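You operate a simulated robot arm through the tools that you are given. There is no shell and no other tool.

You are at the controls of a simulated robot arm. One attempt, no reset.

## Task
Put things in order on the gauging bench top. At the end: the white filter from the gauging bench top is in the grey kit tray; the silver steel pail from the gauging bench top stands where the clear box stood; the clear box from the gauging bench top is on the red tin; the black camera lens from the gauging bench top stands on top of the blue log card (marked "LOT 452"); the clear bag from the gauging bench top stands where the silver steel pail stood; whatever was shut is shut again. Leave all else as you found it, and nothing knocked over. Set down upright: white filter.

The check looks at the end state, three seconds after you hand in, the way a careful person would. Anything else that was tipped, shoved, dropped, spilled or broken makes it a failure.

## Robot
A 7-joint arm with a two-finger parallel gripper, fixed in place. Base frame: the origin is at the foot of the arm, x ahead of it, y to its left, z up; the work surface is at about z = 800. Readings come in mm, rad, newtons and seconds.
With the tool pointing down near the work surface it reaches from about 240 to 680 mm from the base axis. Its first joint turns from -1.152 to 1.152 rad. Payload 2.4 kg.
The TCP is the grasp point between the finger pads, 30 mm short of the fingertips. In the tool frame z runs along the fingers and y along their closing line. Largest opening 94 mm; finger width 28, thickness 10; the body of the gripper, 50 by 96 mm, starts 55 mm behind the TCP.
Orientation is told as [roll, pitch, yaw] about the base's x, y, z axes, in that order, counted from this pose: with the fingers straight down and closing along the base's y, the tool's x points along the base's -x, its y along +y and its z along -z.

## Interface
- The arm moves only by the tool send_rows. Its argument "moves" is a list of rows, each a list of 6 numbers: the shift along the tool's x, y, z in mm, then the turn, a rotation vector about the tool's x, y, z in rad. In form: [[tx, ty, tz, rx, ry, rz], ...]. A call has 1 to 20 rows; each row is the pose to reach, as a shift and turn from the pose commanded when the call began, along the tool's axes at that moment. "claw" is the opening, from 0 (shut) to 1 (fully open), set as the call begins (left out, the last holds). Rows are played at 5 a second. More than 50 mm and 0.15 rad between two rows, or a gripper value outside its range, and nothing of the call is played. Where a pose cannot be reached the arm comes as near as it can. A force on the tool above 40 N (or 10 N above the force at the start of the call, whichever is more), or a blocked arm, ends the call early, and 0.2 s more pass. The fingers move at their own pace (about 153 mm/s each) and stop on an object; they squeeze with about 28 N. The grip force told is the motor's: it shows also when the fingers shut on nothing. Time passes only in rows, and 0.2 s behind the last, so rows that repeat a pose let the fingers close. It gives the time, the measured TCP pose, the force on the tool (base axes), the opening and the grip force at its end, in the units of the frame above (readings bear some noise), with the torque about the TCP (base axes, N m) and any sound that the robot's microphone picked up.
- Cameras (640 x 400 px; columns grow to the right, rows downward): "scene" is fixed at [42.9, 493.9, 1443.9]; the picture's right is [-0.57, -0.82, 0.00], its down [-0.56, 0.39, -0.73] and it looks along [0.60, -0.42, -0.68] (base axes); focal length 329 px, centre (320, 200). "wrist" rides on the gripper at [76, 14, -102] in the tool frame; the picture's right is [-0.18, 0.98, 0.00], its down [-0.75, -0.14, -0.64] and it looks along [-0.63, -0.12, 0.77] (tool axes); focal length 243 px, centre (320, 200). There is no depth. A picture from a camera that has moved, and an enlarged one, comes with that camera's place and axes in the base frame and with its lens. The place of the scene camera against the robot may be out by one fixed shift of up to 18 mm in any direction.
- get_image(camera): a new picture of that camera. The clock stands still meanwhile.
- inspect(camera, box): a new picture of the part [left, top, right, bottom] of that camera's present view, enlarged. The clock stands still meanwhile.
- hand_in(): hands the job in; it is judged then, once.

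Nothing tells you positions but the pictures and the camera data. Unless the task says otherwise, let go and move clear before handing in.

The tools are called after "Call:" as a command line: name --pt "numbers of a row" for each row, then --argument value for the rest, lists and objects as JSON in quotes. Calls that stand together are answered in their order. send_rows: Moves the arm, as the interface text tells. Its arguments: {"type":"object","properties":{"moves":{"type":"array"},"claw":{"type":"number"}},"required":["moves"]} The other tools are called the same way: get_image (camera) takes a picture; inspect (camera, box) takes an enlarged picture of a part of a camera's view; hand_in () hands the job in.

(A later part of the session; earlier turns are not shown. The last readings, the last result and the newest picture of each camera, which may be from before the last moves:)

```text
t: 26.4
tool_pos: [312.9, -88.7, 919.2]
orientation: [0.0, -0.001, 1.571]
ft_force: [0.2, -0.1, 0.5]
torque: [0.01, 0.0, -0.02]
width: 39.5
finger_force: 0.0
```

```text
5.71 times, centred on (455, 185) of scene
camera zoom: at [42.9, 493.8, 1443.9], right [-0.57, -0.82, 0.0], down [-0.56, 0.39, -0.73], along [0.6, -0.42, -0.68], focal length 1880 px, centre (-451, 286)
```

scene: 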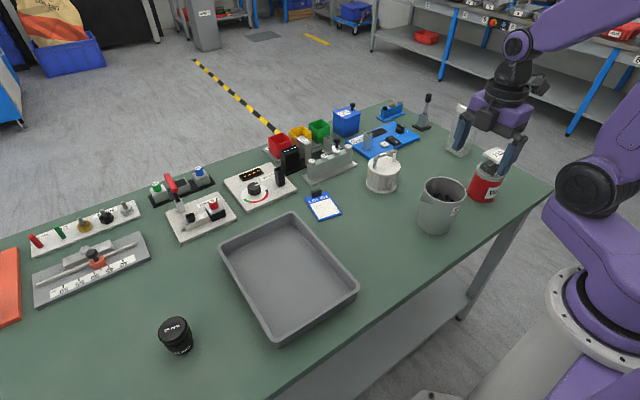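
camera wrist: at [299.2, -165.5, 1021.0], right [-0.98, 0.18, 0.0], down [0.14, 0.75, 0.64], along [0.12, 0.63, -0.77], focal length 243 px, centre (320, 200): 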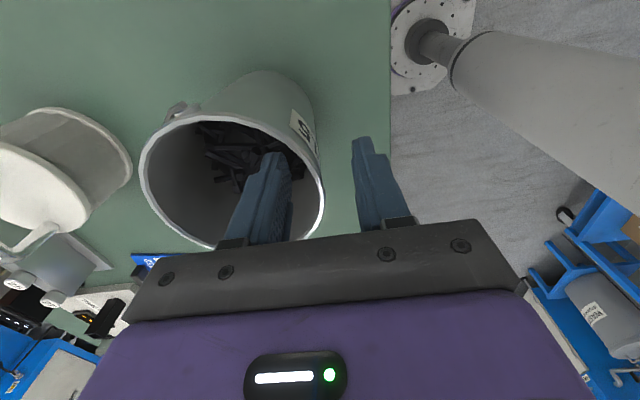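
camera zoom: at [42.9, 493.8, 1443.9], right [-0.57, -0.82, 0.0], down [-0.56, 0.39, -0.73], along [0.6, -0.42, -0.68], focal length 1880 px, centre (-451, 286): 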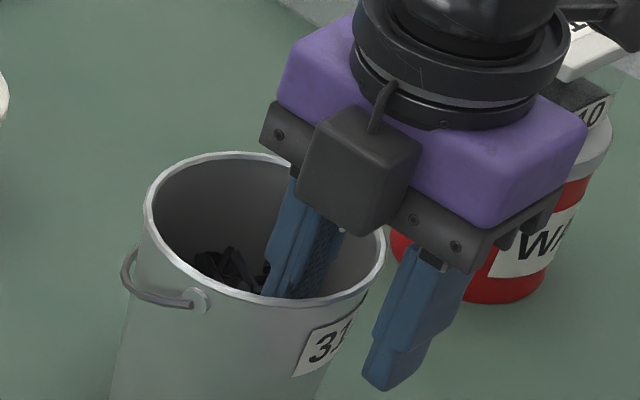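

The wall sits about 3 mm further out than the finger midpoint. I'll shift by that, tilt slightly to match the wall's taper, narrow the fingers and look again.

Call:
send_rows --pt "0 -1.5 0 0.035 0 0" --pt "0 -3.3 0 0.07 0 0" --pt "0 -3.3 0 0.07 0 0" --pt "0 -3.3 0 0.07 0 0" --claw 0.25

Call:
inspect --camera "wrist" --box '[220, 80, 420, 240]'

Call:
inspect --camera "scene" --box '[410, 150, 500, 220]'

```text
t: 27.4
tool_pos: [317.1, -87.9, 918.6]
orientation: [-0.07, -0.001, 1.571]
ft_force: [0.1, -0.1, -0.2]
torque: [0.0, 0.02, 0.01]
width: 23.5
finger_force: 0.1
```

```text
2.50 times, centred on (320, 160) of wrist
camera zoom: at [295.9, -165.1, 1019.9], right [-0.98, 0.18, -0.07], down [0.1, 0.75, 0.65], along [0.17, 0.63, -0.76], focal length 606 px, centre (320, 300)
```

zoom: 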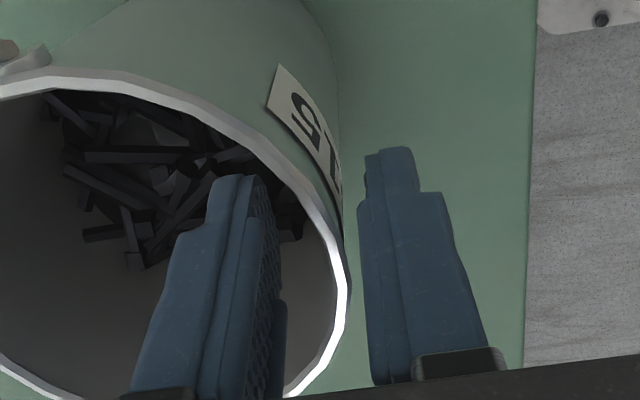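

```text
5.71 times, centred on (455, 185) of scene
camera zoom: at [42.9, 493.8, 1443.9], right [-0.57, -0.82, 0.0], down [-0.56, 0.39, -0.73], along [0.6, -0.42, -0.68], focal length 1880 px, centre (-451, 286)
```

zoom: 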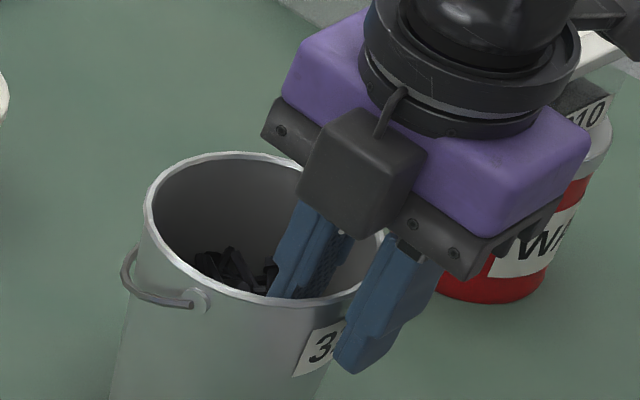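

The tilt matches the wall slope. I'll lower to about z=888 with a small correction so the wall stays between the fingers, then check again.

Call:
send_rows --pt "0 0.9 10 0 0 0" --pt "0 1.8 20 0 0 0" --pt "0 2.7 30.5 0 0 0" --pt "0 2.7 30.5 0 0 0" --claw 0.25

Call:
get_image --camera "wrist"

Call:
inspect --camera "wrist" --box '[240, 120, 400, 250]'

Call:
inspect --camera "scene" --box '[410, 150, 500, 220]'

```text
t: 28.4
tool_pos: [317.5, -88.4, 888.7]
orientation: [-0.071, 0.001, 1.571]
ft_force: [-0.4, -0.4, -0.5]
torque: [0.0, 0.01, -0.01]
width: 23.7
finger_force: 0.1
```

```text
taken
camera wrist: at [295.6, -164.7, 988.6], right [-0.98, 0.18, -0.07], down [0.1, 0.75, 0.65], along [0.17, 0.63, -0.76], focal length 243 px, centre (320, 200)
```

wrist: 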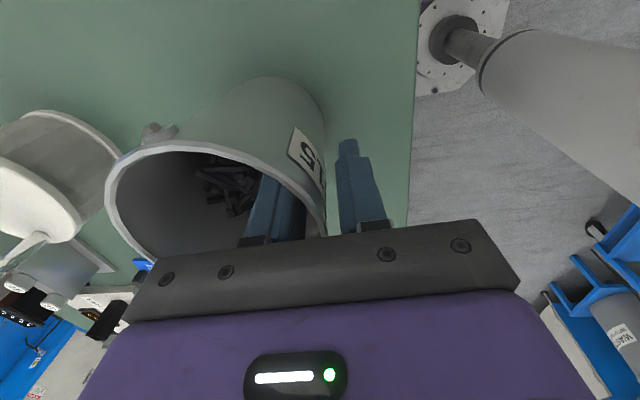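

```text
3.08 times, centred on (320, 185) of wrist
camera zoom: at [295.6, -164.7, 988.6], right [-0.98, 0.18, -0.07], down [0.1, 0.75, 0.65], along [0.17, 0.63, -0.76], focal length 746 px, centre (320, 246)
```

zoom: 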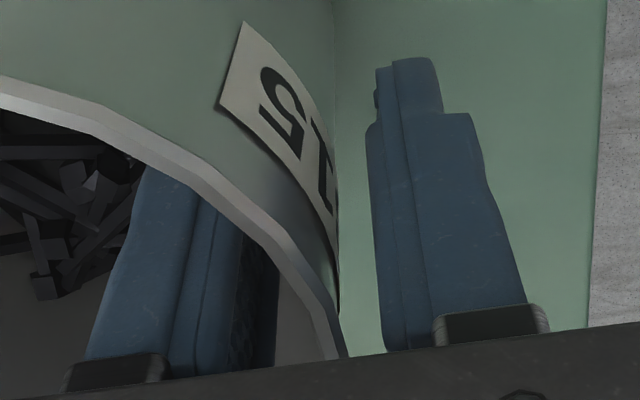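

```text
5.71 times, centred on (455, 185) of scene
camera zoom: at [42.9, 493.9, 1443.9], right [-0.57, -0.82, 0.0], down [-0.56, 0.39, -0.73], along [0.6, -0.42, -0.68], focal length 1880 px, centre (-451, 286)
```

zoom: 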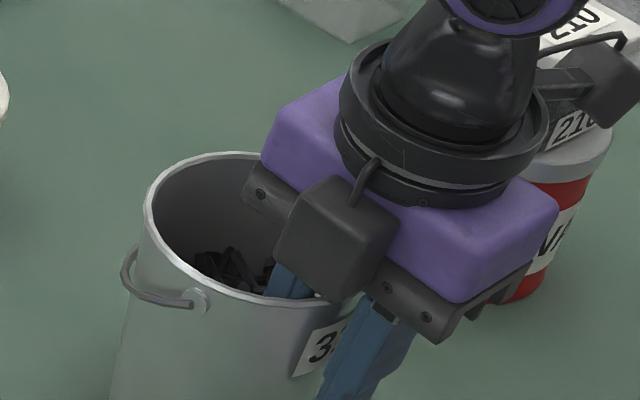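

Comparing the views, the rim is actually nearer z≈915, so the pail is about 115 mm tall with a slope of about 0.045. The wall at the fingers is at x≈314, so I'll shift 2.5 mm, ease the tilt, and narrow the gap further.

Call:
send_rows --pt "0 1.5 0 -0.012 0 0" --pt "0 2.5 0 -0.024 0 0" --pt "0 2.5 0 -0.024 0 0" --pt "0 2.5 0 -0.024 0 0" --claw 0.15

Call:
inspect --camera "wrist" --box '[240, 120, 400, 250]'

Call:
inspect --camera "scene" --box '[410, 150, 500, 220]'

```text
t: 29.4
tool_pos: [315.3, -87.7, 887.4]
orientation: [-0.048, 0.001, 1.572]
ft_force: [2.3, 0.3, -0.9]
torque: [0.04, -0.02, 0.01]
width: 15.9
finger_force: 1.4
```

```text
3.08 times, centred on (320, 185) of wrist
camera zoom: at [295.5, -164.7, 989.0], right [-0.98, 0.18, -0.05], down [0.11, 0.75, 0.65], along [0.15, 0.63, -0.76], focal length 746 px, centre (320, 246)
```

zoom: 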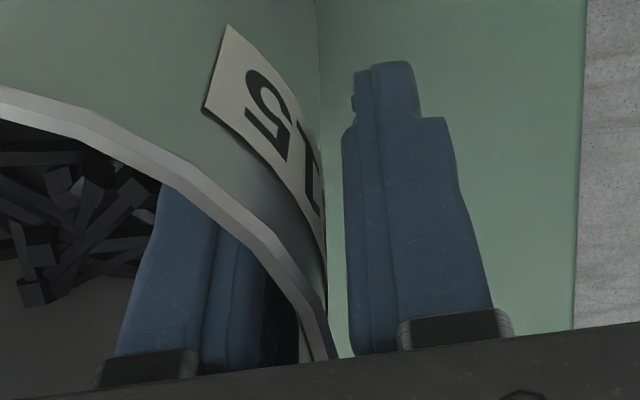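

```text
5.71 times, centred on (455, 185) of scene
camera zoom: at [42.9, 493.8, 1443.9], right [-0.57, -0.82, 0.0], down [-0.56, 0.39, -0.73], along [0.6, -0.42, -0.68], focal length 1880 px, centre (-451, 286)
```

zoom: 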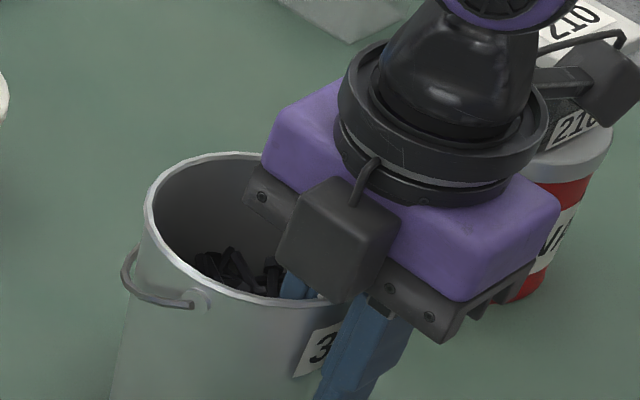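

The inner finger touched first (about 2 N), so the wall is a few millimetres further in. I'll open slightly, shift 3 mm inward and narrow again.

Call:
send_rows --pt "0 0 0 0 0 0" --pt "0 -1.5 0 0 0 0" --pt "0 -3 0 0 0 0" --pt "0 -3 0 0 0 0" --claw 0.25

Call:
send_rows --pt "0 0 0 0 0 0" --pt "0 0 0 0 0 0" --pt "0 0 0 0 0 0" --claw 0.13

Call:
inspect --camera "wrist" --box '[240, 120, 400, 250]'

```text
t: 30.4
tool_pos: [317.3, -87.5, 888.4]
orientation: [-0.046, -0.001, 1.568]
ft_force: [0.4, -0.2, 0.1]
torque: [-0.02, 0.0, -0.04]
width: 23.6
finger_force: 0.0
```

```text
t: 31.2
tool_pos: [317.9, -87.4, 888.9]
orientation: [-0.046, 0.0, 1.571]
ft_force: [-0.1, 0.4, -0.3]
torque: [-0.02, -0.02, -0.03]
width: 12.4
finger_force: 0.1
```

```text
3.08 times, centred on (320, 185) of wrist
camera zoom: at [298.2, -164.5, 989.2], right [-0.98, 0.18, -0.05], down [0.11, 0.75, 0.65], along [0.15, 0.63, -0.76], focal length 746 px, centre (320, 246)
```

zoom: 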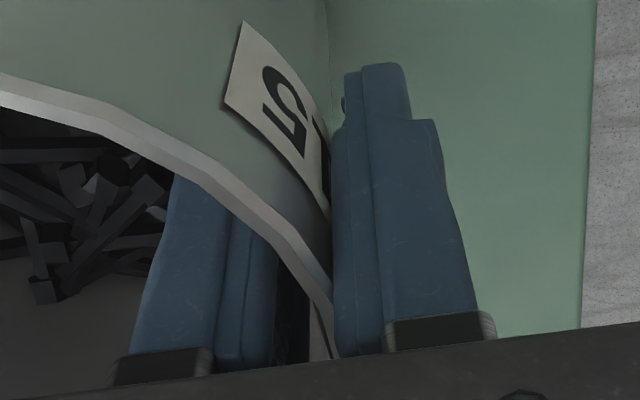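

No contact at 12 mm. The taper looks nearer 0.07, so I'll tilt back a little, shift 1.2 mm, and close in small steps while watching the side force.

Call:
send_rows --pt "0 -0.6 0 0.013 0 0" --pt "0 -1.2 0 0.027 0 0" --pt "0 -1.2 0 0.027 0 0" --claw 0.14

Call:
send_rows --pt "0 0 0 0 0 0" --pt "0 0 0 0 0 0" --claw 0.1

Call:
send_rows --pt "0 0 0 0 0 0" --pt "0 0 0 0 0 0" --claw 0.08

```text
t: 32.0
tool_pos: [319.3, -86.8, 890.0]
orientation: [-0.073, -0.001, 1.57]
ft_force: [-1.1, -0.7, -0.1]
torque: [0.01, -0.04, 0.01]
width: 13.1
finger_force: 0.1
```

```text
t: 32.6
tool_pos: [318.0, -87.2, 889.0]
orientation: [-0.074, 0.001, 1.572]
ft_force: [0.0, 0.6, -0.6]
torque: [0.0, -0.01, 0.01]
width: 9.5
finger_force: 0.0
```

```text
t: 33.2
tool_pos: [319.1, -87.6, 889.2]
orientation: [-0.071, -0.001, 1.57]
ft_force: [1.8, -0.8, 0.3]
torque: [0.05, 0.07, -0.04]
width: 9.0
finger_force: 0.7
```

The inner finger just touches again at 9 mm. I'll shift 2 mm more and keep closing gently.

Call:
send_rows --pt "0 -1 0 0 0 0" --pt "0 -2 0 0 0 0" --pt "0 -2 0 0 0 0" --claw 0.09

Call:
send_rows --pt "0 0 0 0 0 0" --pt "0 0 0 0 0 0" --claw 0.06

Call:
inspect --camera "wrist" --box '[240, 120, 400, 250]'

```text
t: 34.0
tool_pos: [319.3, -88.2, 888.0]
orientation: [-0.071, 0.0, 1.571]
ft_force: [-2.5, 0.6, -1.7]
torque: [-0.07, -0.03, -0.04]
width: 10.0
finger_force: 1.8
```

```text
t: 34.6
tool_pos: [320.0, -88.6, 889.5]
orientation: [-0.072, -0.001, 1.57]
ft_force: [-1.8, 0.1, 0.1]
torque: [0.01, 0.49, 0.0]
width: 7.1
finger_force: 27.9
```

```text
3.08 times, centred on (320, 185) of wrist
camera zoom: at [298.6, -164.9, 989.2], right [-0.98, 0.18, -0.07], down [0.1, 0.75, 0.65], along [0.17, 0.63, -0.76], focal length 746 px, centre (320, 246)
```

zoom: 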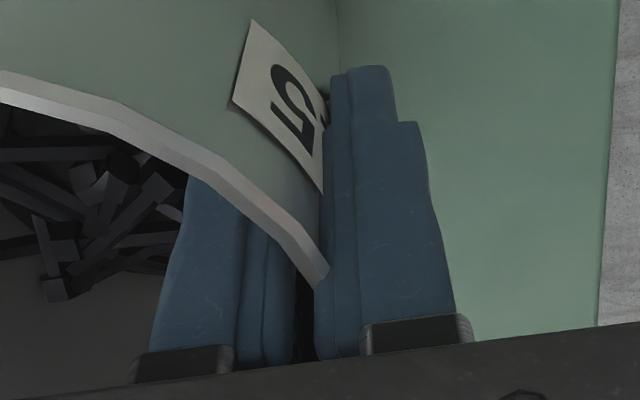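

The fingers clamp the wall fully (7.1 mm, 28 N) with little side force. I'll lift a few millimetres and check.

Call:
send_rows --pt "0 0 0 0 0 0" --pt "0 0 -2 0 0 0" --pt "0 0 -4 0 0 0" --pt "0 0 -6 0 0 0" --pt "0 0 -8 0 0 0" --pt "0 0 -8 0 0 0" --claw 0

Call:
get_image --camera "scene"

Call:
inspect --camera "scene" --box '[400, 150, 500, 250]'

Call:
get_image --camera "wrist"

```text
t: 36.0
tool_pos: [321.2, -88.1, 896.8]
orientation: [-0.074, -0.002, 1.571]
ft_force: [-0.2, 0.9, -9.0]
torque: [0.01, 0.36, 0.04]
width: 7.2
finger_force: 27.7
```

```text
taken
```

scene: 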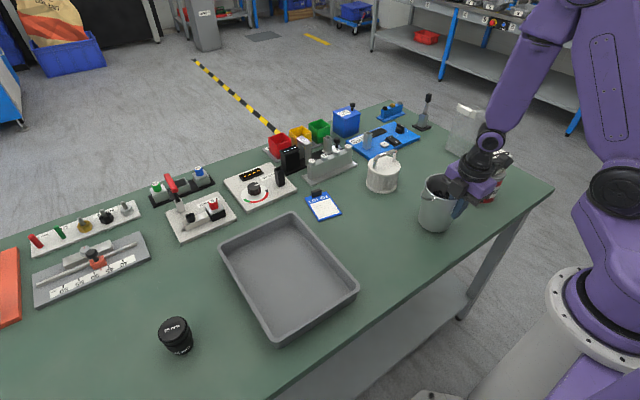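

```text
4.00 times, centred on (450, 200) of scene
camera zoom: at [43.0, 493.8, 1443.9], right [-0.57, -0.82, 0.0], down [-0.56, 0.39, -0.73], along [0.6, -0.42, -0.68], focal length 1316 px, centre (-200, 200)
```

zoom: 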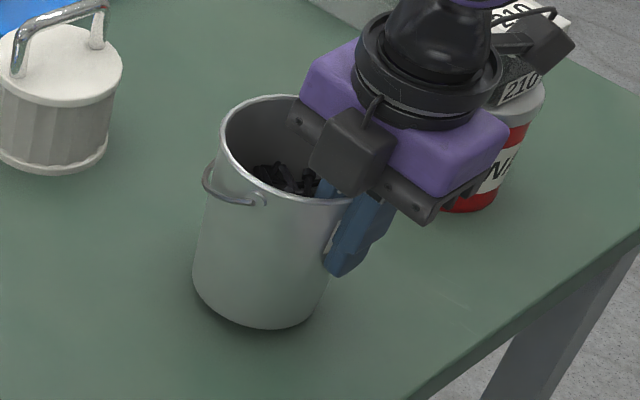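

```text
taken
camera wrist: at [298.1, -165.1, 997.0], right [-0.98, 0.18, -0.07], down [0.09, 0.75, 0.65], along [0.17, 0.63, -0.76], focal length 243 px, centre (320, 200)
```

wrist: 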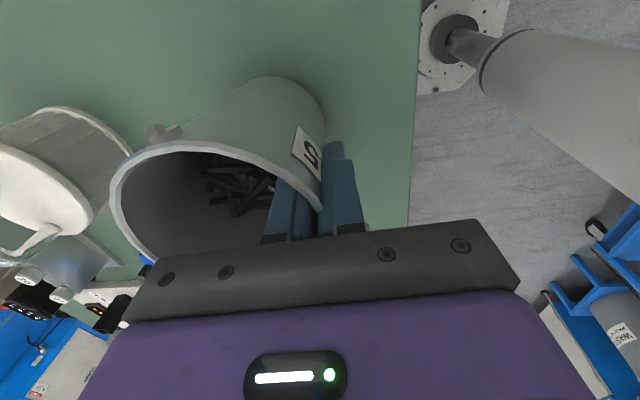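

The pail is up, level, weighing about 0.9 kg. I'll carry it smoothly, just above the table, to where the box stood.

Call:
send_rows --pt "0 -0.3 -4 0 0 0" --pt "-3 -0.8 -6 0 0 0" --pt "-10 -1.3 -6.5 0 0 0" --pt "-20 -2 -6.5 0 0 0" --pt "-34 -3 -6.5 0 0 0" --pt "-49 -4 -6.4 0 0 0" --pt "-64 -5 -6.4 0 0 0" --pt "-79 -6 -6.3 0 0 0" --pt "-94 -7.1 -6.2 0 0 0" --pt "-109 -8.2 -6.2 0 0 0" --pt "-124 -9.3 -6.1 0 0 0" --pt "-139 -10.3 -6 0 0 0" --pt "-154 -11.4 -6 0 0 0" --pt "-169 -12.5 -5.9 0 0 0" --pt "-182 -13.4 -5.8 0 0 0" --pt "-191 -14 -5.8 0 0 0" --pt "-196 -14.3 -5.8 0 0 0" --pt "-198.4 -14.5 -5.8 0 0 0" --pt "-198.4 -14.5 -5.8 0 0 0"

Call:
get_image --camera "scene"

Call:
inspect --camera "scene" --box '[320, 180, 440, 280]'

Call:
get_image --camera "wrist"

```text
t: 40.0
tool_pos: [333.4, 110.0, 903.4]
orientation: [-0.073, -0.001, 1.569]
ft_force: [-0.7, -0.8, -9.1]
torque: [-0.01, 0.39, 0.01]
width: 7.4
finger_force: 28.0
```

```text
taken
```

scene: 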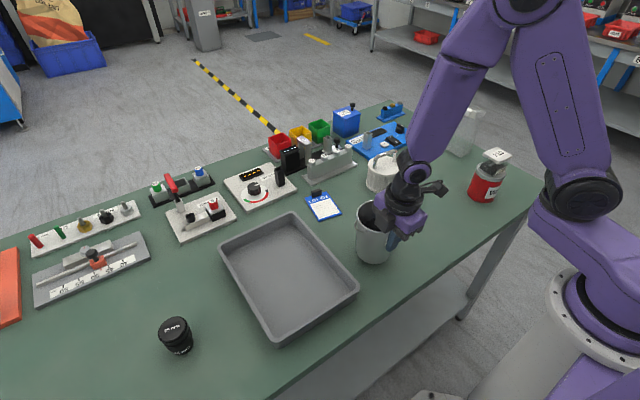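

```text
4.00 times, centred on (380, 230) of scene
camera zoom: at [43.0, 493.9, 1443.8], right [-0.57, -0.82, 0.0], down [-0.56, 0.39, -0.73], along [0.6, -0.42, -0.68], focal length 1316 px, centre (80, 80)
```

zoom: 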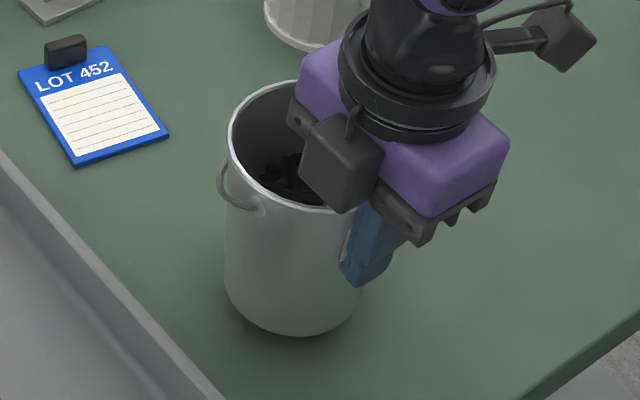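

```text
taken
camera wrist: at [312.9, 33.1, 1003.2], right [-0.98, 0.18, -0.07], down [0.09, 0.75, 0.65], along [0.17, 0.63, -0.76], focal length 243 px, centre (320, 200)
```

wrist: 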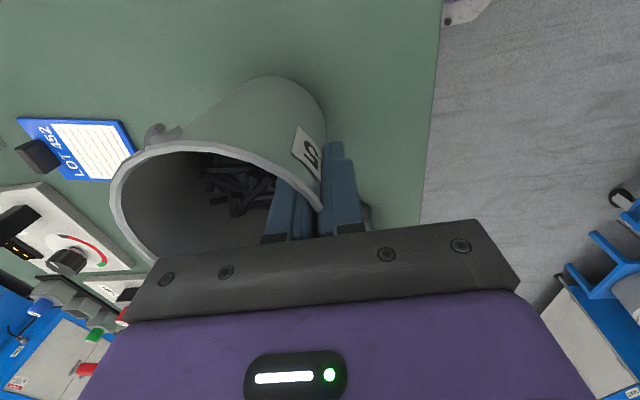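

The pail hangs level at about (376,112), close to the box's old spot. I'll lower it gently onto the table.

Call:
send_rows --pt "1 -1 3 0 0 0" --pt "1 -0.7 6 0 0 0" --pt "1 -0.5 9 0 0 0" --pt "1 -0.3 11 0 0 0" --pt "1 -0.2 12.5 0 0 0" --pt "1 -0.2 12.5 0 0 0"

Call:
send_rows --pt "0 0 0.5 0 0 0" --pt "0 0 1 0 0 0" --pt "0 0 1 0 0 0"

```text
t: 41.4
tool_pos: [335.1, 108.9, 890.5]
orientation: [-0.072, -0.001, 1.571]
ft_force: [-0.3, 0.2, -9.3]
torque: [0.01, 0.33, -0.03]
width: 7.0
finger_force: 27.6
```

```text
t: 42.2
tool_pos: [334.5, 109.2, 889.9]
orientation: [-0.074, 0.0, 1.57]
ft_force: [0.3, 0.1, -8.9]
torque: [0.03, 0.35, -0.01]
width: 7.3
finger_force: 28.6
```

Call:
send_rows --pt "0 0 0.5 0 0 0" --pt "0 0 1 0 0 0" --pt "0 0 1.5 0 0 0" --pt "0 0 1.5 0 0 0"

```text
t: 43.2
tool_pos: [336.1, 108.4, 889.5]
orientation: [-0.073, -0.001, 1.57]
ft_force: [-0.7, -1.4, -3.7]
torque: [-0.07, 0.4, -0.01]
width: 7.1
finger_force: 28.0
```

The table is taking part of the weight now. One small step more, then I'll release.

Call:
send_rows --pt "0 0 0.4 0 0 0" --pt "0 0 0.4 0 0 0"

Call:
send_rows --pt "0 0 0 0 0 0" --pt "0 0 0 0 0 0" --pt "0 0 0 0 0 0" --claw 0.16

Call:
get_image --camera "wrist"

Call:
inspect --camera "scene" --box '[320, 180, 440, 280]'

```text
t: 43.8
tool_pos: [335.5, 110.3, 887.6]
orientation: [-0.074, 0.001, 1.569]
ft_force: [-5.1, -4.2, 24.3]
torque: [-0.36, 0.6, -0.01]
width: 7.2
finger_force: 27.3
```

```text
t: 44.6
tool_pos: [335.1, 107.9, 887.7]
orientation: [-0.074, -0.001, 1.57]
ft_force: [0.8, -0.1, 0.1]
torque: [0.01, -0.01, -0.02]
width: 15.0
finger_force: 0.1
```

```text
taken
camera wrist: at [313.7, 32.2, 988.7], right [-0.98, 0.18, -0.07], down [0.09, 0.75, 0.65], along [0.17, 0.63, -0.76], focal length 243 px, centre (320, 200)
```

wrist: 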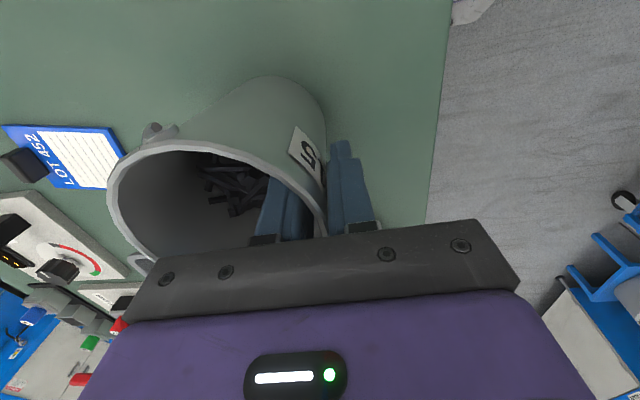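

```text
4.00 times, centred on (380, 230) of scene
camera zoom: at [42.9, 493.9, 1443.9], right [-0.57, -0.82, 0.0], down [-0.56, 0.39, -0.73], along [0.6, -0.42, -0.68], focal length 1316 px, centre (80, 80)
```

zoom: 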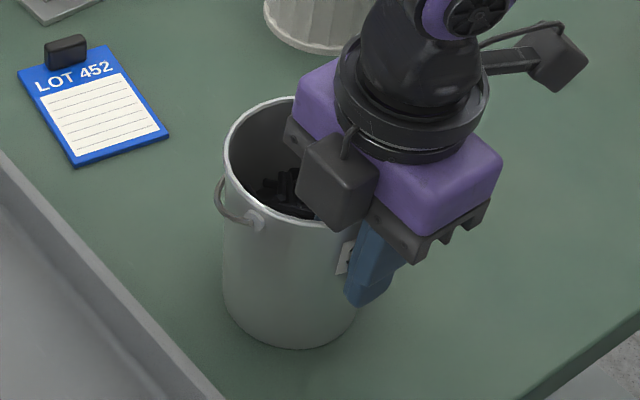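

The pail stands on the table, released. I'll open a little more and withdraw along the wall direction.

Call:
send_rows --pt "0 0 0 0 0 0" --pt "0 0 -15 0 0 0" --pt "0 0 -35 0 0 0" --pt "0 0 -60 0 0 0" --pt "0 0 -95 0 0 0" --pt "0 0 -130 0 0 0" --pt "0 0 -165 0 0 0" --pt "0 0 -165 -0.073 0 0" --claw 0.22

Call:
get_image --camera "wrist"

Call:
get_image --camera "scene"

```text
t: 46.4
tool_pos: [323.3, 108.7, 1051.4]
orientation: [0.002, 0.0, 1.571]
ft_force: [0.7, -0.2, -0.2]
torque: [-0.04, 0.01, 0.01]
width: 20.6
finger_force: 0.1
```

```text
taken
camera wrist: at [308.3, 32.0, 1155.0], right [-0.98, 0.18, 0.0], down [0.14, 0.75, 0.64], along [0.12, 0.63, -0.77], focal length 243 px, centre (320, 200)
```

wrist: 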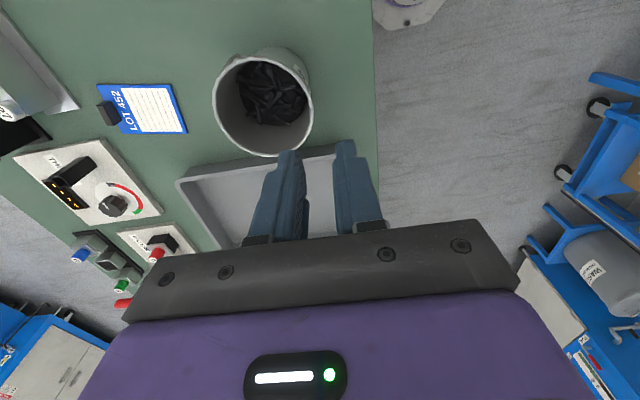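

```text
taken
```

scene: 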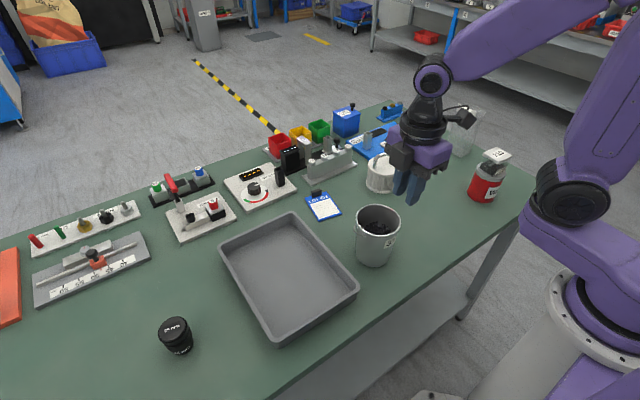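

The pail stands at about (379,108). Next I'll turn towards the clear bag and look at it.

Call:
send_rows --pt "26.4 -5 -3.7 0 0 0.139" --pt "52.8 -10 -7.4 0 0 0.279" --pt "79.1 -15 -11.1 0 0 0.418" --pt "105.5 -20 -14.8 0 0 0.558" --pt "131.9 -25 -18.4 0 0 0.697" --pt "158.3 -30 -22.1 0 0 0.836" --pt "184.6 -35 -25.8 0 0 0.976" --pt "211 -40 -29.5 0 0 1.115" --pt "237.4 -45 -33.2 0 0 1.254" --pt "263.8 -50 -36.9 0 0 1.394" --pt "290.1 -55 -40.6 0 0 1.533" --pt "316.5 -60 -44.3 0 0 1.673" --pt "342.9 -65 -47.9 0 0 1.812" --pt "369.3 -70 -51.6 0 0 1.951" --pt "395.6 -75 -55.3 0 0 2.091" --pt "422 -80 -59 0 0 2.23" --pt "422 -80 -59 0 0 2.23" --claw 1

Call:
get_image --camera "wrist"

```text
t: 50.0
tool_pos: [402.1, -312.6, 1112.9]
orientation: [0.002, -0.001, -0.665]
ft_force: [-0.6, 0.5, 1.2]
torque: [-0.04, -0.01, -0.03]
width: 94.0
finger_force: 0.0
```

```text
taken
camera wrist: at [351.8, -255.1, 1214.2], right [0.75, 0.66, 0.0], down [0.51, -0.57, 0.64], along [0.42, -0.48, -0.77], focal length 243 px, centre (320, 200)
```

wrist: 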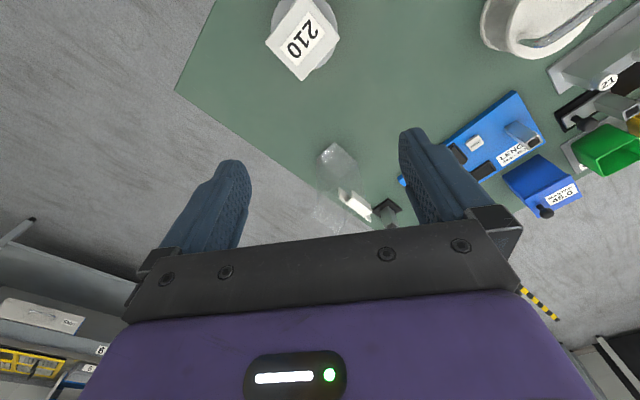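

Call:
inspect --camera "wrist" --box '[280, 120, 420, 240]'

Call:
inspect --camera "scene" --box '[430, 90, 510, 170]'

```text
3.33 times, centred on (350, 180) of wrist
camera zoom: at [351.8, -255.1, 1214.2], right [0.75, 0.66, 0.0], down [0.51, -0.57, 0.64], along [0.42, -0.48, -0.77], focal length 809 px, centre (220, 267)
```

zoom: 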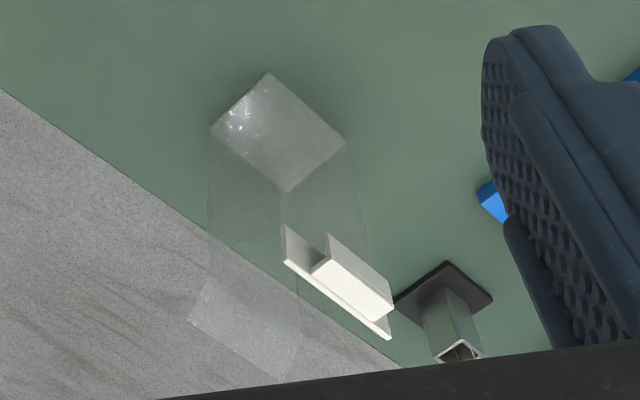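

```text
5.00 times, centred on (470, 130) of scene
camera zoom: at [42.9, 493.8, 1443.9], right [-0.57, -0.82, 0.0], down [-0.56, 0.39, -0.73], along [0.6, -0.42, -0.68], focal length 1645 px, centre (-430, 550)
```

zoom: 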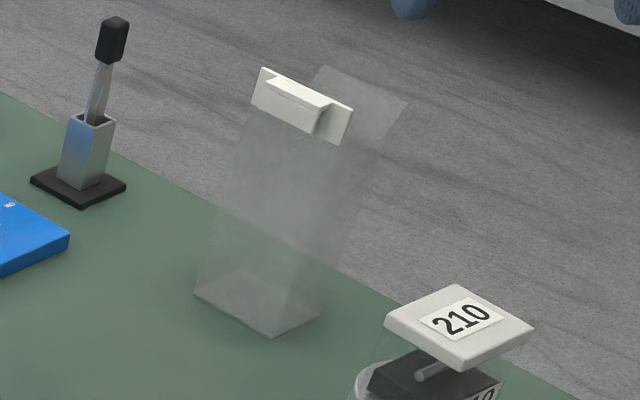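

The bag is an upright clear sleeve, about 65 mm along x and 48 mm along y, centred near (540,-415), with its top near z≈960 and a white clip on its +y face. I'll turn the tool to close along x, clear of the clip, and look closer.

Call:
send_rows --pt "-17 10.3 7.6 0 0 0.1294" --pt "-34 20.5 15.1 0 0 0.2589" --pt "-51 30.8 22.7 0 0 0.3883" --pt "-68 41 30.3 0 0 0.5177" --pt "-85.1 51.3 37.9 0 0 0.6471" --pt "-102.1 61.5 45.4 0 0 0.7766" --pt "-119.1 71.8 53 0 0 0.906" --pt "-119.1 71.8 53 0 0 0.906" --claw 1

Call:
get_image --camera "wrist"

Call:
inspect --camera "wrist" --box '[240, 80, 400, 220]'

```text
t: 51.8
tool_pos: [542.1, -329.5, 1058.8]
orientation: [0.0, 0.001, -1.567]
ft_force: [0.2, -0.4, 1.0]
torque: [0.05, -0.02, 0.01]
width: 93.9
finger_force: 0.1
```

```text
taken
camera wrist: at [555.3, -254.4, 1160.7], right [0.98, -0.18, 0.0], down [-0.14, -0.75, 0.64], along [-0.12, -0.63, -0.77], focal length 243 px, centre (320, 200)
```

wrist: 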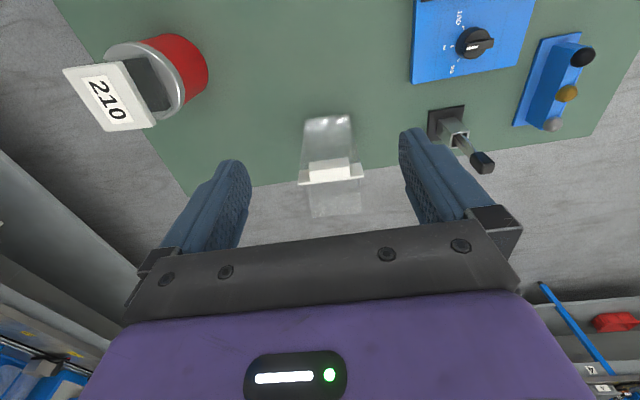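

```text
2.86 times, centred on (320, 150) of wrist
camera zoom: at [555.3, -254.4, 1160.7], right [0.98, -0.18, 0.0], down [-0.14, -0.75, 0.64], along [-0.12, -0.63, -0.77], focal length 693 px, centre (320, 343)
```

zoom: 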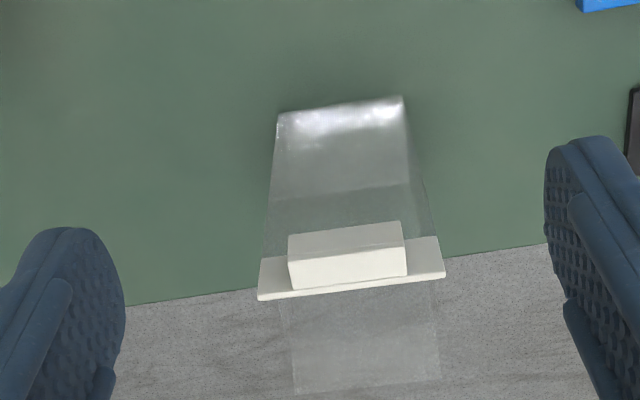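

The bag's walls are at x≈507 and 573, with its top at z≈965, so I can hold it along x behind the clip. I'll go above its centre.

Call:
send_rows --pt "-40 -1.7 10 0 0 0" --pt "-80 -1.7 20 0 0 0" --pt "-86 -1.7 48 0 0 0" --pt "-86 -1.7 48 0 0 0"

Call:
get_image --camera "wrist"

Call:
inspect --camera "scene" --box '[430, 60, 530, 170]'

```text
t: 52.8
tool_pos: [540.0, -415.8, 1009.1]
orientation: [0.0, 0.0, -1.565]
ft_force: [-0.4, -0.3, 0.1]
torque: [-0.02, 0.01, 0.05]
width: 93.9
finger_force: 0.1
```

```text
taken
camera wrist: at [553.1, -341.0, 1111.0], right [0.98, -0.18, 0.0], down [-0.14, -0.75, 0.64], along [-0.12, -0.63, -0.77], focal length 243 px, centre (320, 200)
```

wrist: 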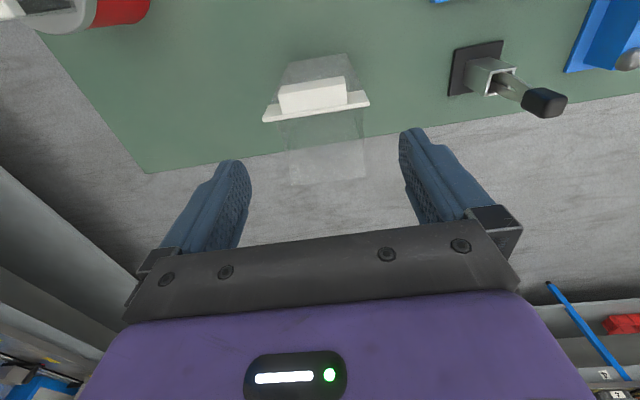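

```text
3.64 times, centred on (480, 115) of scene
camera zoom: at [42.9, 493.8, 1443.9], right [-0.57, -0.82, 0.0], down [-0.56, 0.39, -0.73], along [0.6, -0.42, -0.68], focal length 1196 px, centre (-262, 509)
```

zoom: 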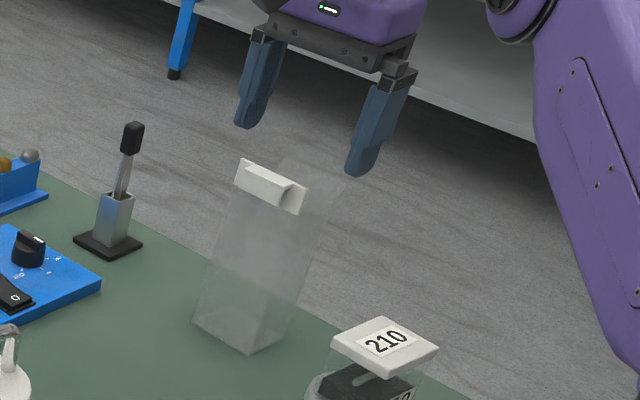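

The arm reaches it well. I'll lower to z≈930 and check the gap on both sides.

Call:
send_rows --pt "0 0 30 0 0 0" --pt "0 0 58 0 0 0" --pt "0 0 72 0 0 0" --pt "0 0 79 0 0 0" --pt "0 0 79 0 0 0"

Call:
get_image --camera "wrist"

Call:
inspect --camera "scene" --box '[430, 60, 530, 170]'

```text
t: 54.0
tool_pos: [538.3, -416.4, 931.1]
orientation: [0.001, 0.0, -1.566]
ft_force: [0.3, -0.2, -0.3]
torque: [0.03, -0.01, -0.01]
width: 94.2
finger_force: 0.0
```

```text
taken
camera wrist: at [552.9, -340.4, 1032.5], right [0.98, -0.18, 0.0], down [-0.14, -0.75, 0.64], along [-0.12, -0.63, -0.77], focal length 243 px, centre (320, 200)
```

wrist: 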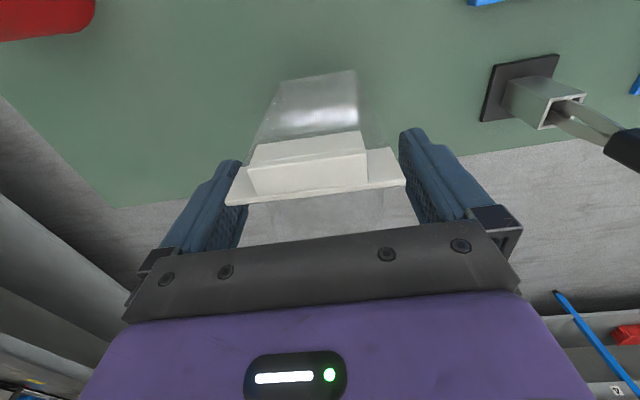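

```text
3.64 times, centred on (480, 115) of scene
camera zoom: at [42.9, 493.8, 1443.9], right [-0.57, -0.82, 0.0], down [-0.56, 0.39, -0.73], along [0.6, -0.42, -0.68], focal length 1196 px, centre (-262, 509)
```

zoom: 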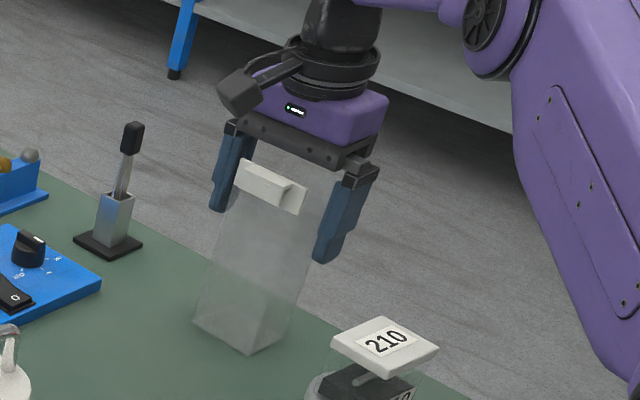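

The bag sits between the fingers, behind the clip. I'll close step by step.

Call:
send_rows --pt "0 0 0 0 0 0" --pt "0 0 0 0 0 0" --pt "0 0 0 0 0 0" --claw 0.74

Call:
send_rows --pt "0 0 0 0 0 0" --pt "0 0 0 0 0 0" --pt "0 0 0 0 0 0" --claw 0.6

Call:
get_image --camera "wrist"

Call:
inspect --camera "scene" --box '[430, 60, 530, 170]'

```text
t: 54.8
tool_pos: [539.2, -416.5, 931.3]
orientation: [0.001, -0.001, -1.566]
ft_force: [0.4, -0.6, -0.3]
torque: [0.02, -0.01, -0.02]
width: 69.6
finger_force: 0.2
```

```text
t: 55.6
tool_pos: [539.3, -416.0, 931.5]
orientation: [-0.002, 0.0, -1.565]
ft_force: [-0.2, 0.1, -0.6]
torque: [-0.03, 0.03, -0.01]
width: 64.7
finger_force: 28.0
```

```text
taken
camera wrist: at [552.9, -340.4, 1032.8], right [0.98, -0.18, 0.0], down [-0.14, -0.75, 0.64], along [-0.12, -0.63, -0.77], focal length 243 px, centre (320, 200)
```

wrist: 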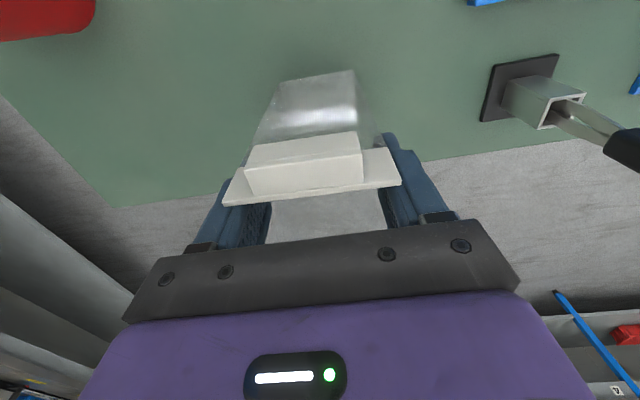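

```text
3.64 times, centred on (480, 115) of scene
camera zoom: at [42.8, 493.9, 1443.9], right [-0.57, -0.82, 0.0], down [-0.56, 0.39, -0.73], along [0.6, -0.42, -0.68], focal length 1196 px, centre (-262, 509)
```

zoom: 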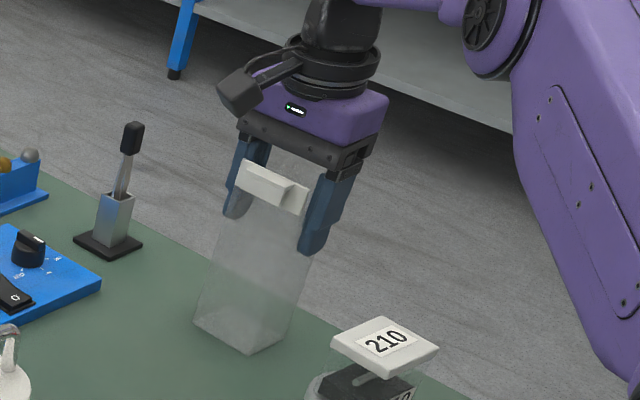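

The bag is held at 64.7 mm and still upright. I'll lift slowly and check.

Call:
send_rows --pt "0 0 -2 0 0 0" --pt "0 0 -6 0 0 0" --pt "0 0 -12 0 0 0" --pt "0 0 -22 0 0 0" --pt "0 0 -35 0 0 0" --pt "0 0 -35 0 0 0"

Call:
get_image --camera "wrist"

Call:
inspect --camera "scene" --box '[430, 60, 530, 170]'

```text
t: 57.0
tool_pos: [539.7, -415.7, 966.1]
orientation: [0.0, 0.0, -1.565]
ft_force: [0.8, 0.5, 0.1]
torque: [0.02, 0.01, 0.01]
width: 64.8
finger_force: 27.7
```

```text
taken
camera wrist: at [553.9, -340.1, 1068.6], right [0.98, -0.18, 0.0], down [-0.14, -0.75, 0.64], along [-0.12, -0.63, -0.77], focal length 243 px, centre (320, 200)
```

wrist: 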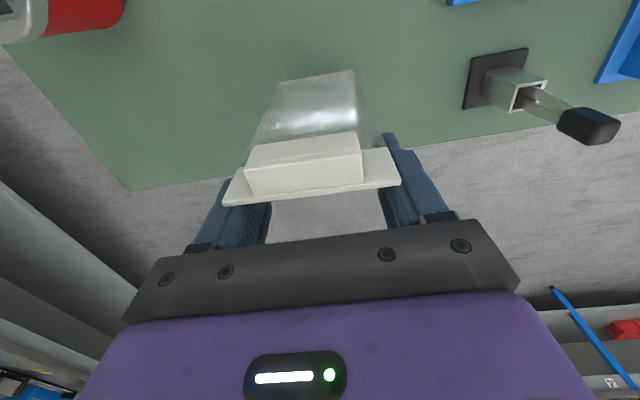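

```text
3.64 times, centred on (480, 115) of scene
camera zoom: at [42.9, 493.8, 1443.9], right [-0.57, -0.82, 0.0], down [-0.56, 0.39, -0.73], along [0.6, -0.42, -0.68], focal length 1196 px, centre (-262, 509)
```

zoom: 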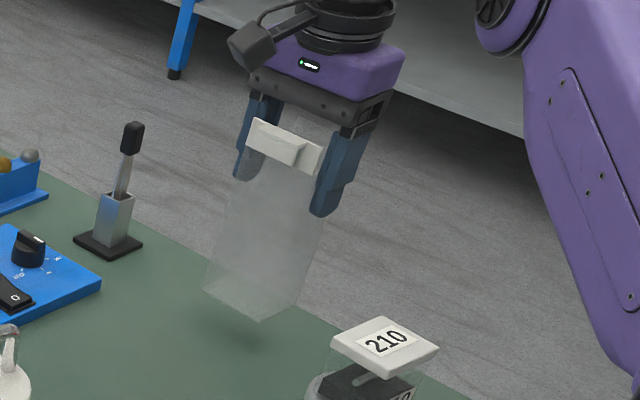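

The bag comes up cleanly. I'll carry it high, well clear of the tin, to where the pail stood at (361.5,-88.4).

Call:
send_rows --pt "0 0 -35 0 0 0" --pt "5 -5 -65 0 0 0" --pt "25 -18 -90 0 0 0" --pt "55 -30 -110 0 0 0" --pt "90 -45 -120 0 0 0" --pt "122 -60 -120 0 0 0" --pt "154 -76 -120 0 0 0" --pt "186 -92 -120 0 0 0" --pt "216 -108 -120 0 0 0" --pt "244 -124 -120 0 0 0" --pt "270 -140 -120 0 0 0" --pt "294 -155 -120 0 0 0" --pt "314 -167 -120 0 0 0" --pt "326 -175 -118 0 0 0" --pt "327.6 -176.6 -100 0 0 0" --pt "327.6 -176.6 -70 0 0 0" --pt "327.6 -176.6 -40 0 0 0" --pt "327.6 -176.6 -15 0 0 0" --pt "327.6 -176.6 -15 0 0 0"

Call:
get_image --camera "wrist"

Call:
get_image --camera "scene"

```text
t: 61.0
tool_pos: [360.5, -90.4, 981.2]
orientation: [0.001, 0.0, -1.565]
ft_force: [-0.1, -0.5, 0.2]
torque: [0.01, 0.01, 0.04]
width: 64.6
finger_force: 27.9
```

```text
taken
camera wrist: at [374.9, -13.0, 1083.7], right [0.98, -0.18, 0.0], down [-0.14, -0.75, 0.64], along [-0.12, -0.63, -0.77], focal length 243 px, centre (320, 200)
```

wrist: 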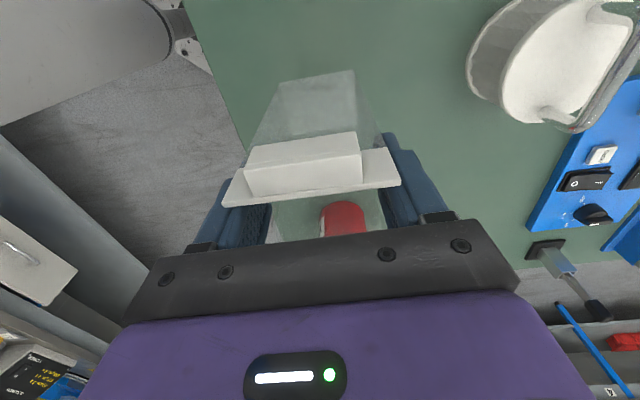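

```text
taken
```

scene: 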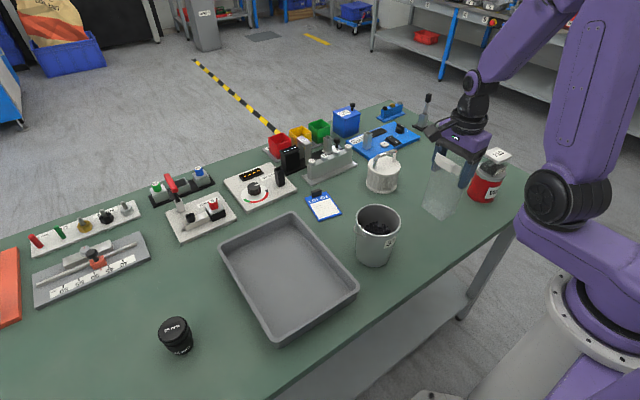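

The bag hangs above the pail's old spot, upright. I'll lower it to the table.

Call:
send_rows --pt "1 0 15 0 0 0" --pt "1 0 30 0 0 0" --pt "1 0 40 0 0 0" --pt "1 0 46 0 0 0" --pt "1 0 48 0 0 0" --pt "1 0 48 0 0 0"

Call:
send_rows --pt "0 0 0.6 0 0 0" --pt "0 0 1.2 0 0 0" --pt "0 0 1.2 0 0 0"

```text
t: 62.4
tool_pos: [361.3, -86.8, 932.2]
orientation: [0.0, 0.002, -1.565]
ft_force: [0.2, 0.1, -0.5]
torque: [0.01, -0.02, 0.01]
width: 64.9
finger_force: 28.0
```

```text
t: 63.2
tool_pos: [362.2, -87.5, 932.1]
orientation: [-0.001, -0.001, -1.565]
ft_force: [-0.2, -0.2, -0.4]
torque: [-0.02, 0.01, -0.02]
width: 64.6
finger_force: 28.1
```

Call:
send_rows --pt "0 0 0.5 0 0 0" --pt "0 0 1 0 0 0" --pt "0 0 1 0 0 0"

Call:
inspect --camera "scene" --box '[400, 130, 500, 230]'

```text
t: 64.0
tool_pos: [362.0, -88.4, 931.9]
orientation: [0.0, 0.0, -1.564]
ft_force: [-0.5, 0.0, -1.3]
torque: [0.0, 0.0, -0.02]
width: 64.5
finger_force: 28.4
```

```text
4.00 times, centred on (450, 180) of scene
camera zoom: at [42.9, 493.8, 1443.9], right [-0.57, -0.82, 0.0], down [-0.56, 0.39, -0.73], along [0.6, -0.42, -0.68], focal length 1316 px, centre (-200, 280)
```

zoom: 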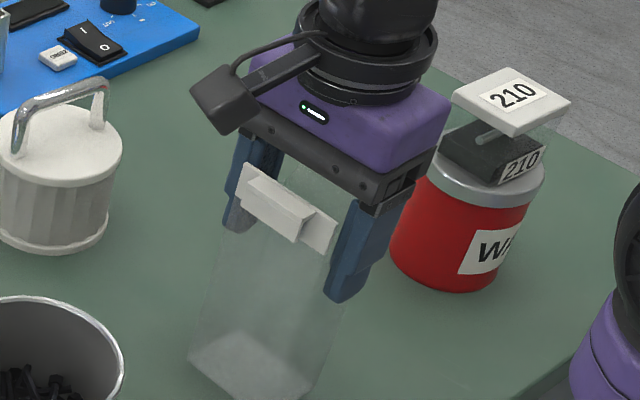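

Call:
send_rows --pt "0 0 0.5 0 0 0" --pt "0 0 0.5 0 0 0"

Call:
send_rows --pt "0 0 0.5 0 0 0" --pt "0 0 0.5 0 0 0"

```text
t: 64.6
tool_pos: [362.1, -86.7, 929.7]
orientation: [0.0, 0.0, -1.564]
ft_force: [-0.2, 0.6, -0.6]
torque: [0.0, 0.0, 0.01]
width: 64.9
finger_force: 27.8
```

```text
t: 65.2
tool_pos: [361.8, -86.9, 930.0]
orientation: [-0.001, 0.0, -1.564]
ft_force: [-1.0, -0.5, 2.6]
torque: [-0.03, 0.21, 0.01]
width: 64.8
finger_force: 27.7
```

The bag touches the table (2.6 N). I'll open in two stages and check that it stands.

Call:
send_rows --pt "0 0 0 0 0 0" --pt "0 0 0 0 0 0" --claw 0.75

Call:
send_rows --pt "0 0 0 0 0 0" --pt "0 0 0 0 0 0" --pt "0 0 0 0 0 0" --claw 1

Call:
get_image --camera "wrist"

Call:
inspect --camera "scene" --box '[390, 130, 500, 240]'

```text
t: 65.8
tool_pos: [362.5, -87.8, 930.6]
orientation: [-0.001, -0.001, -1.566]
ft_force: [-0.5, 0.2, -0.1]
torque: [0.01, -0.04, 0.01]
width: 70.4
finger_force: 0.0
```

```text
t: 66.6
tool_pos: [362.2, -86.8, 929.9]
orientation: [0.001, 0.0, -1.567]
ft_force: [-0.1, 0.2, 0.2]
torque: [0.01, -0.01, -0.01]
width: 93.8
finger_force: 0.0
```

```text
taken
camera wrist: at [375.9, -11.9, 1032.6], right [0.98, -0.18, 0.0], down [-0.14, -0.75, 0.64], along [-0.12, -0.63, -0.77], focal length 243 px, centre (320, 200)
```

wrist: 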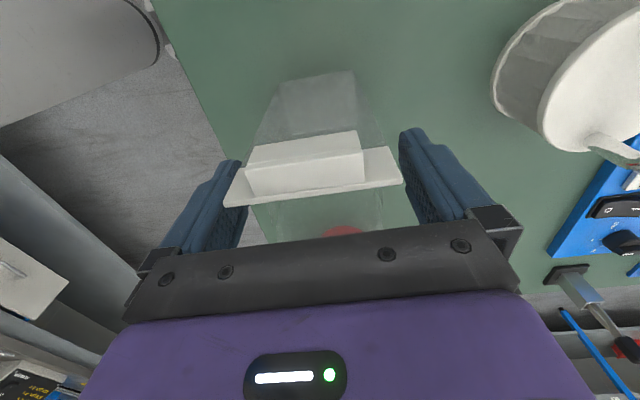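

```text
3.64 times, centred on (445, 185) of scene
camera zoom: at [42.9, 493.9, 1443.9], right [-0.57, -0.82, 0.0], down [-0.56, 0.39, -0.73], along [0.6, -0.42, -0.68], focal length 1196 px, centre (-134, 254)
```

zoom: 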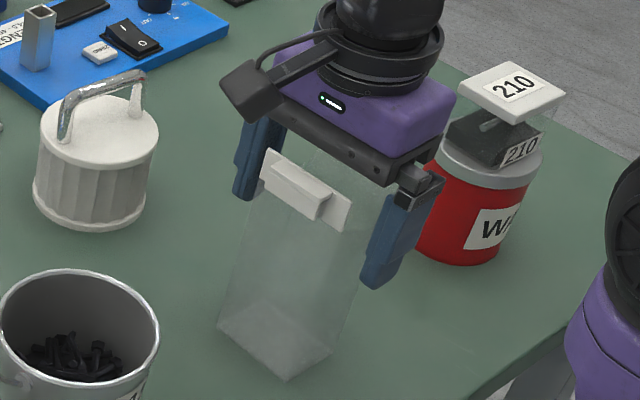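

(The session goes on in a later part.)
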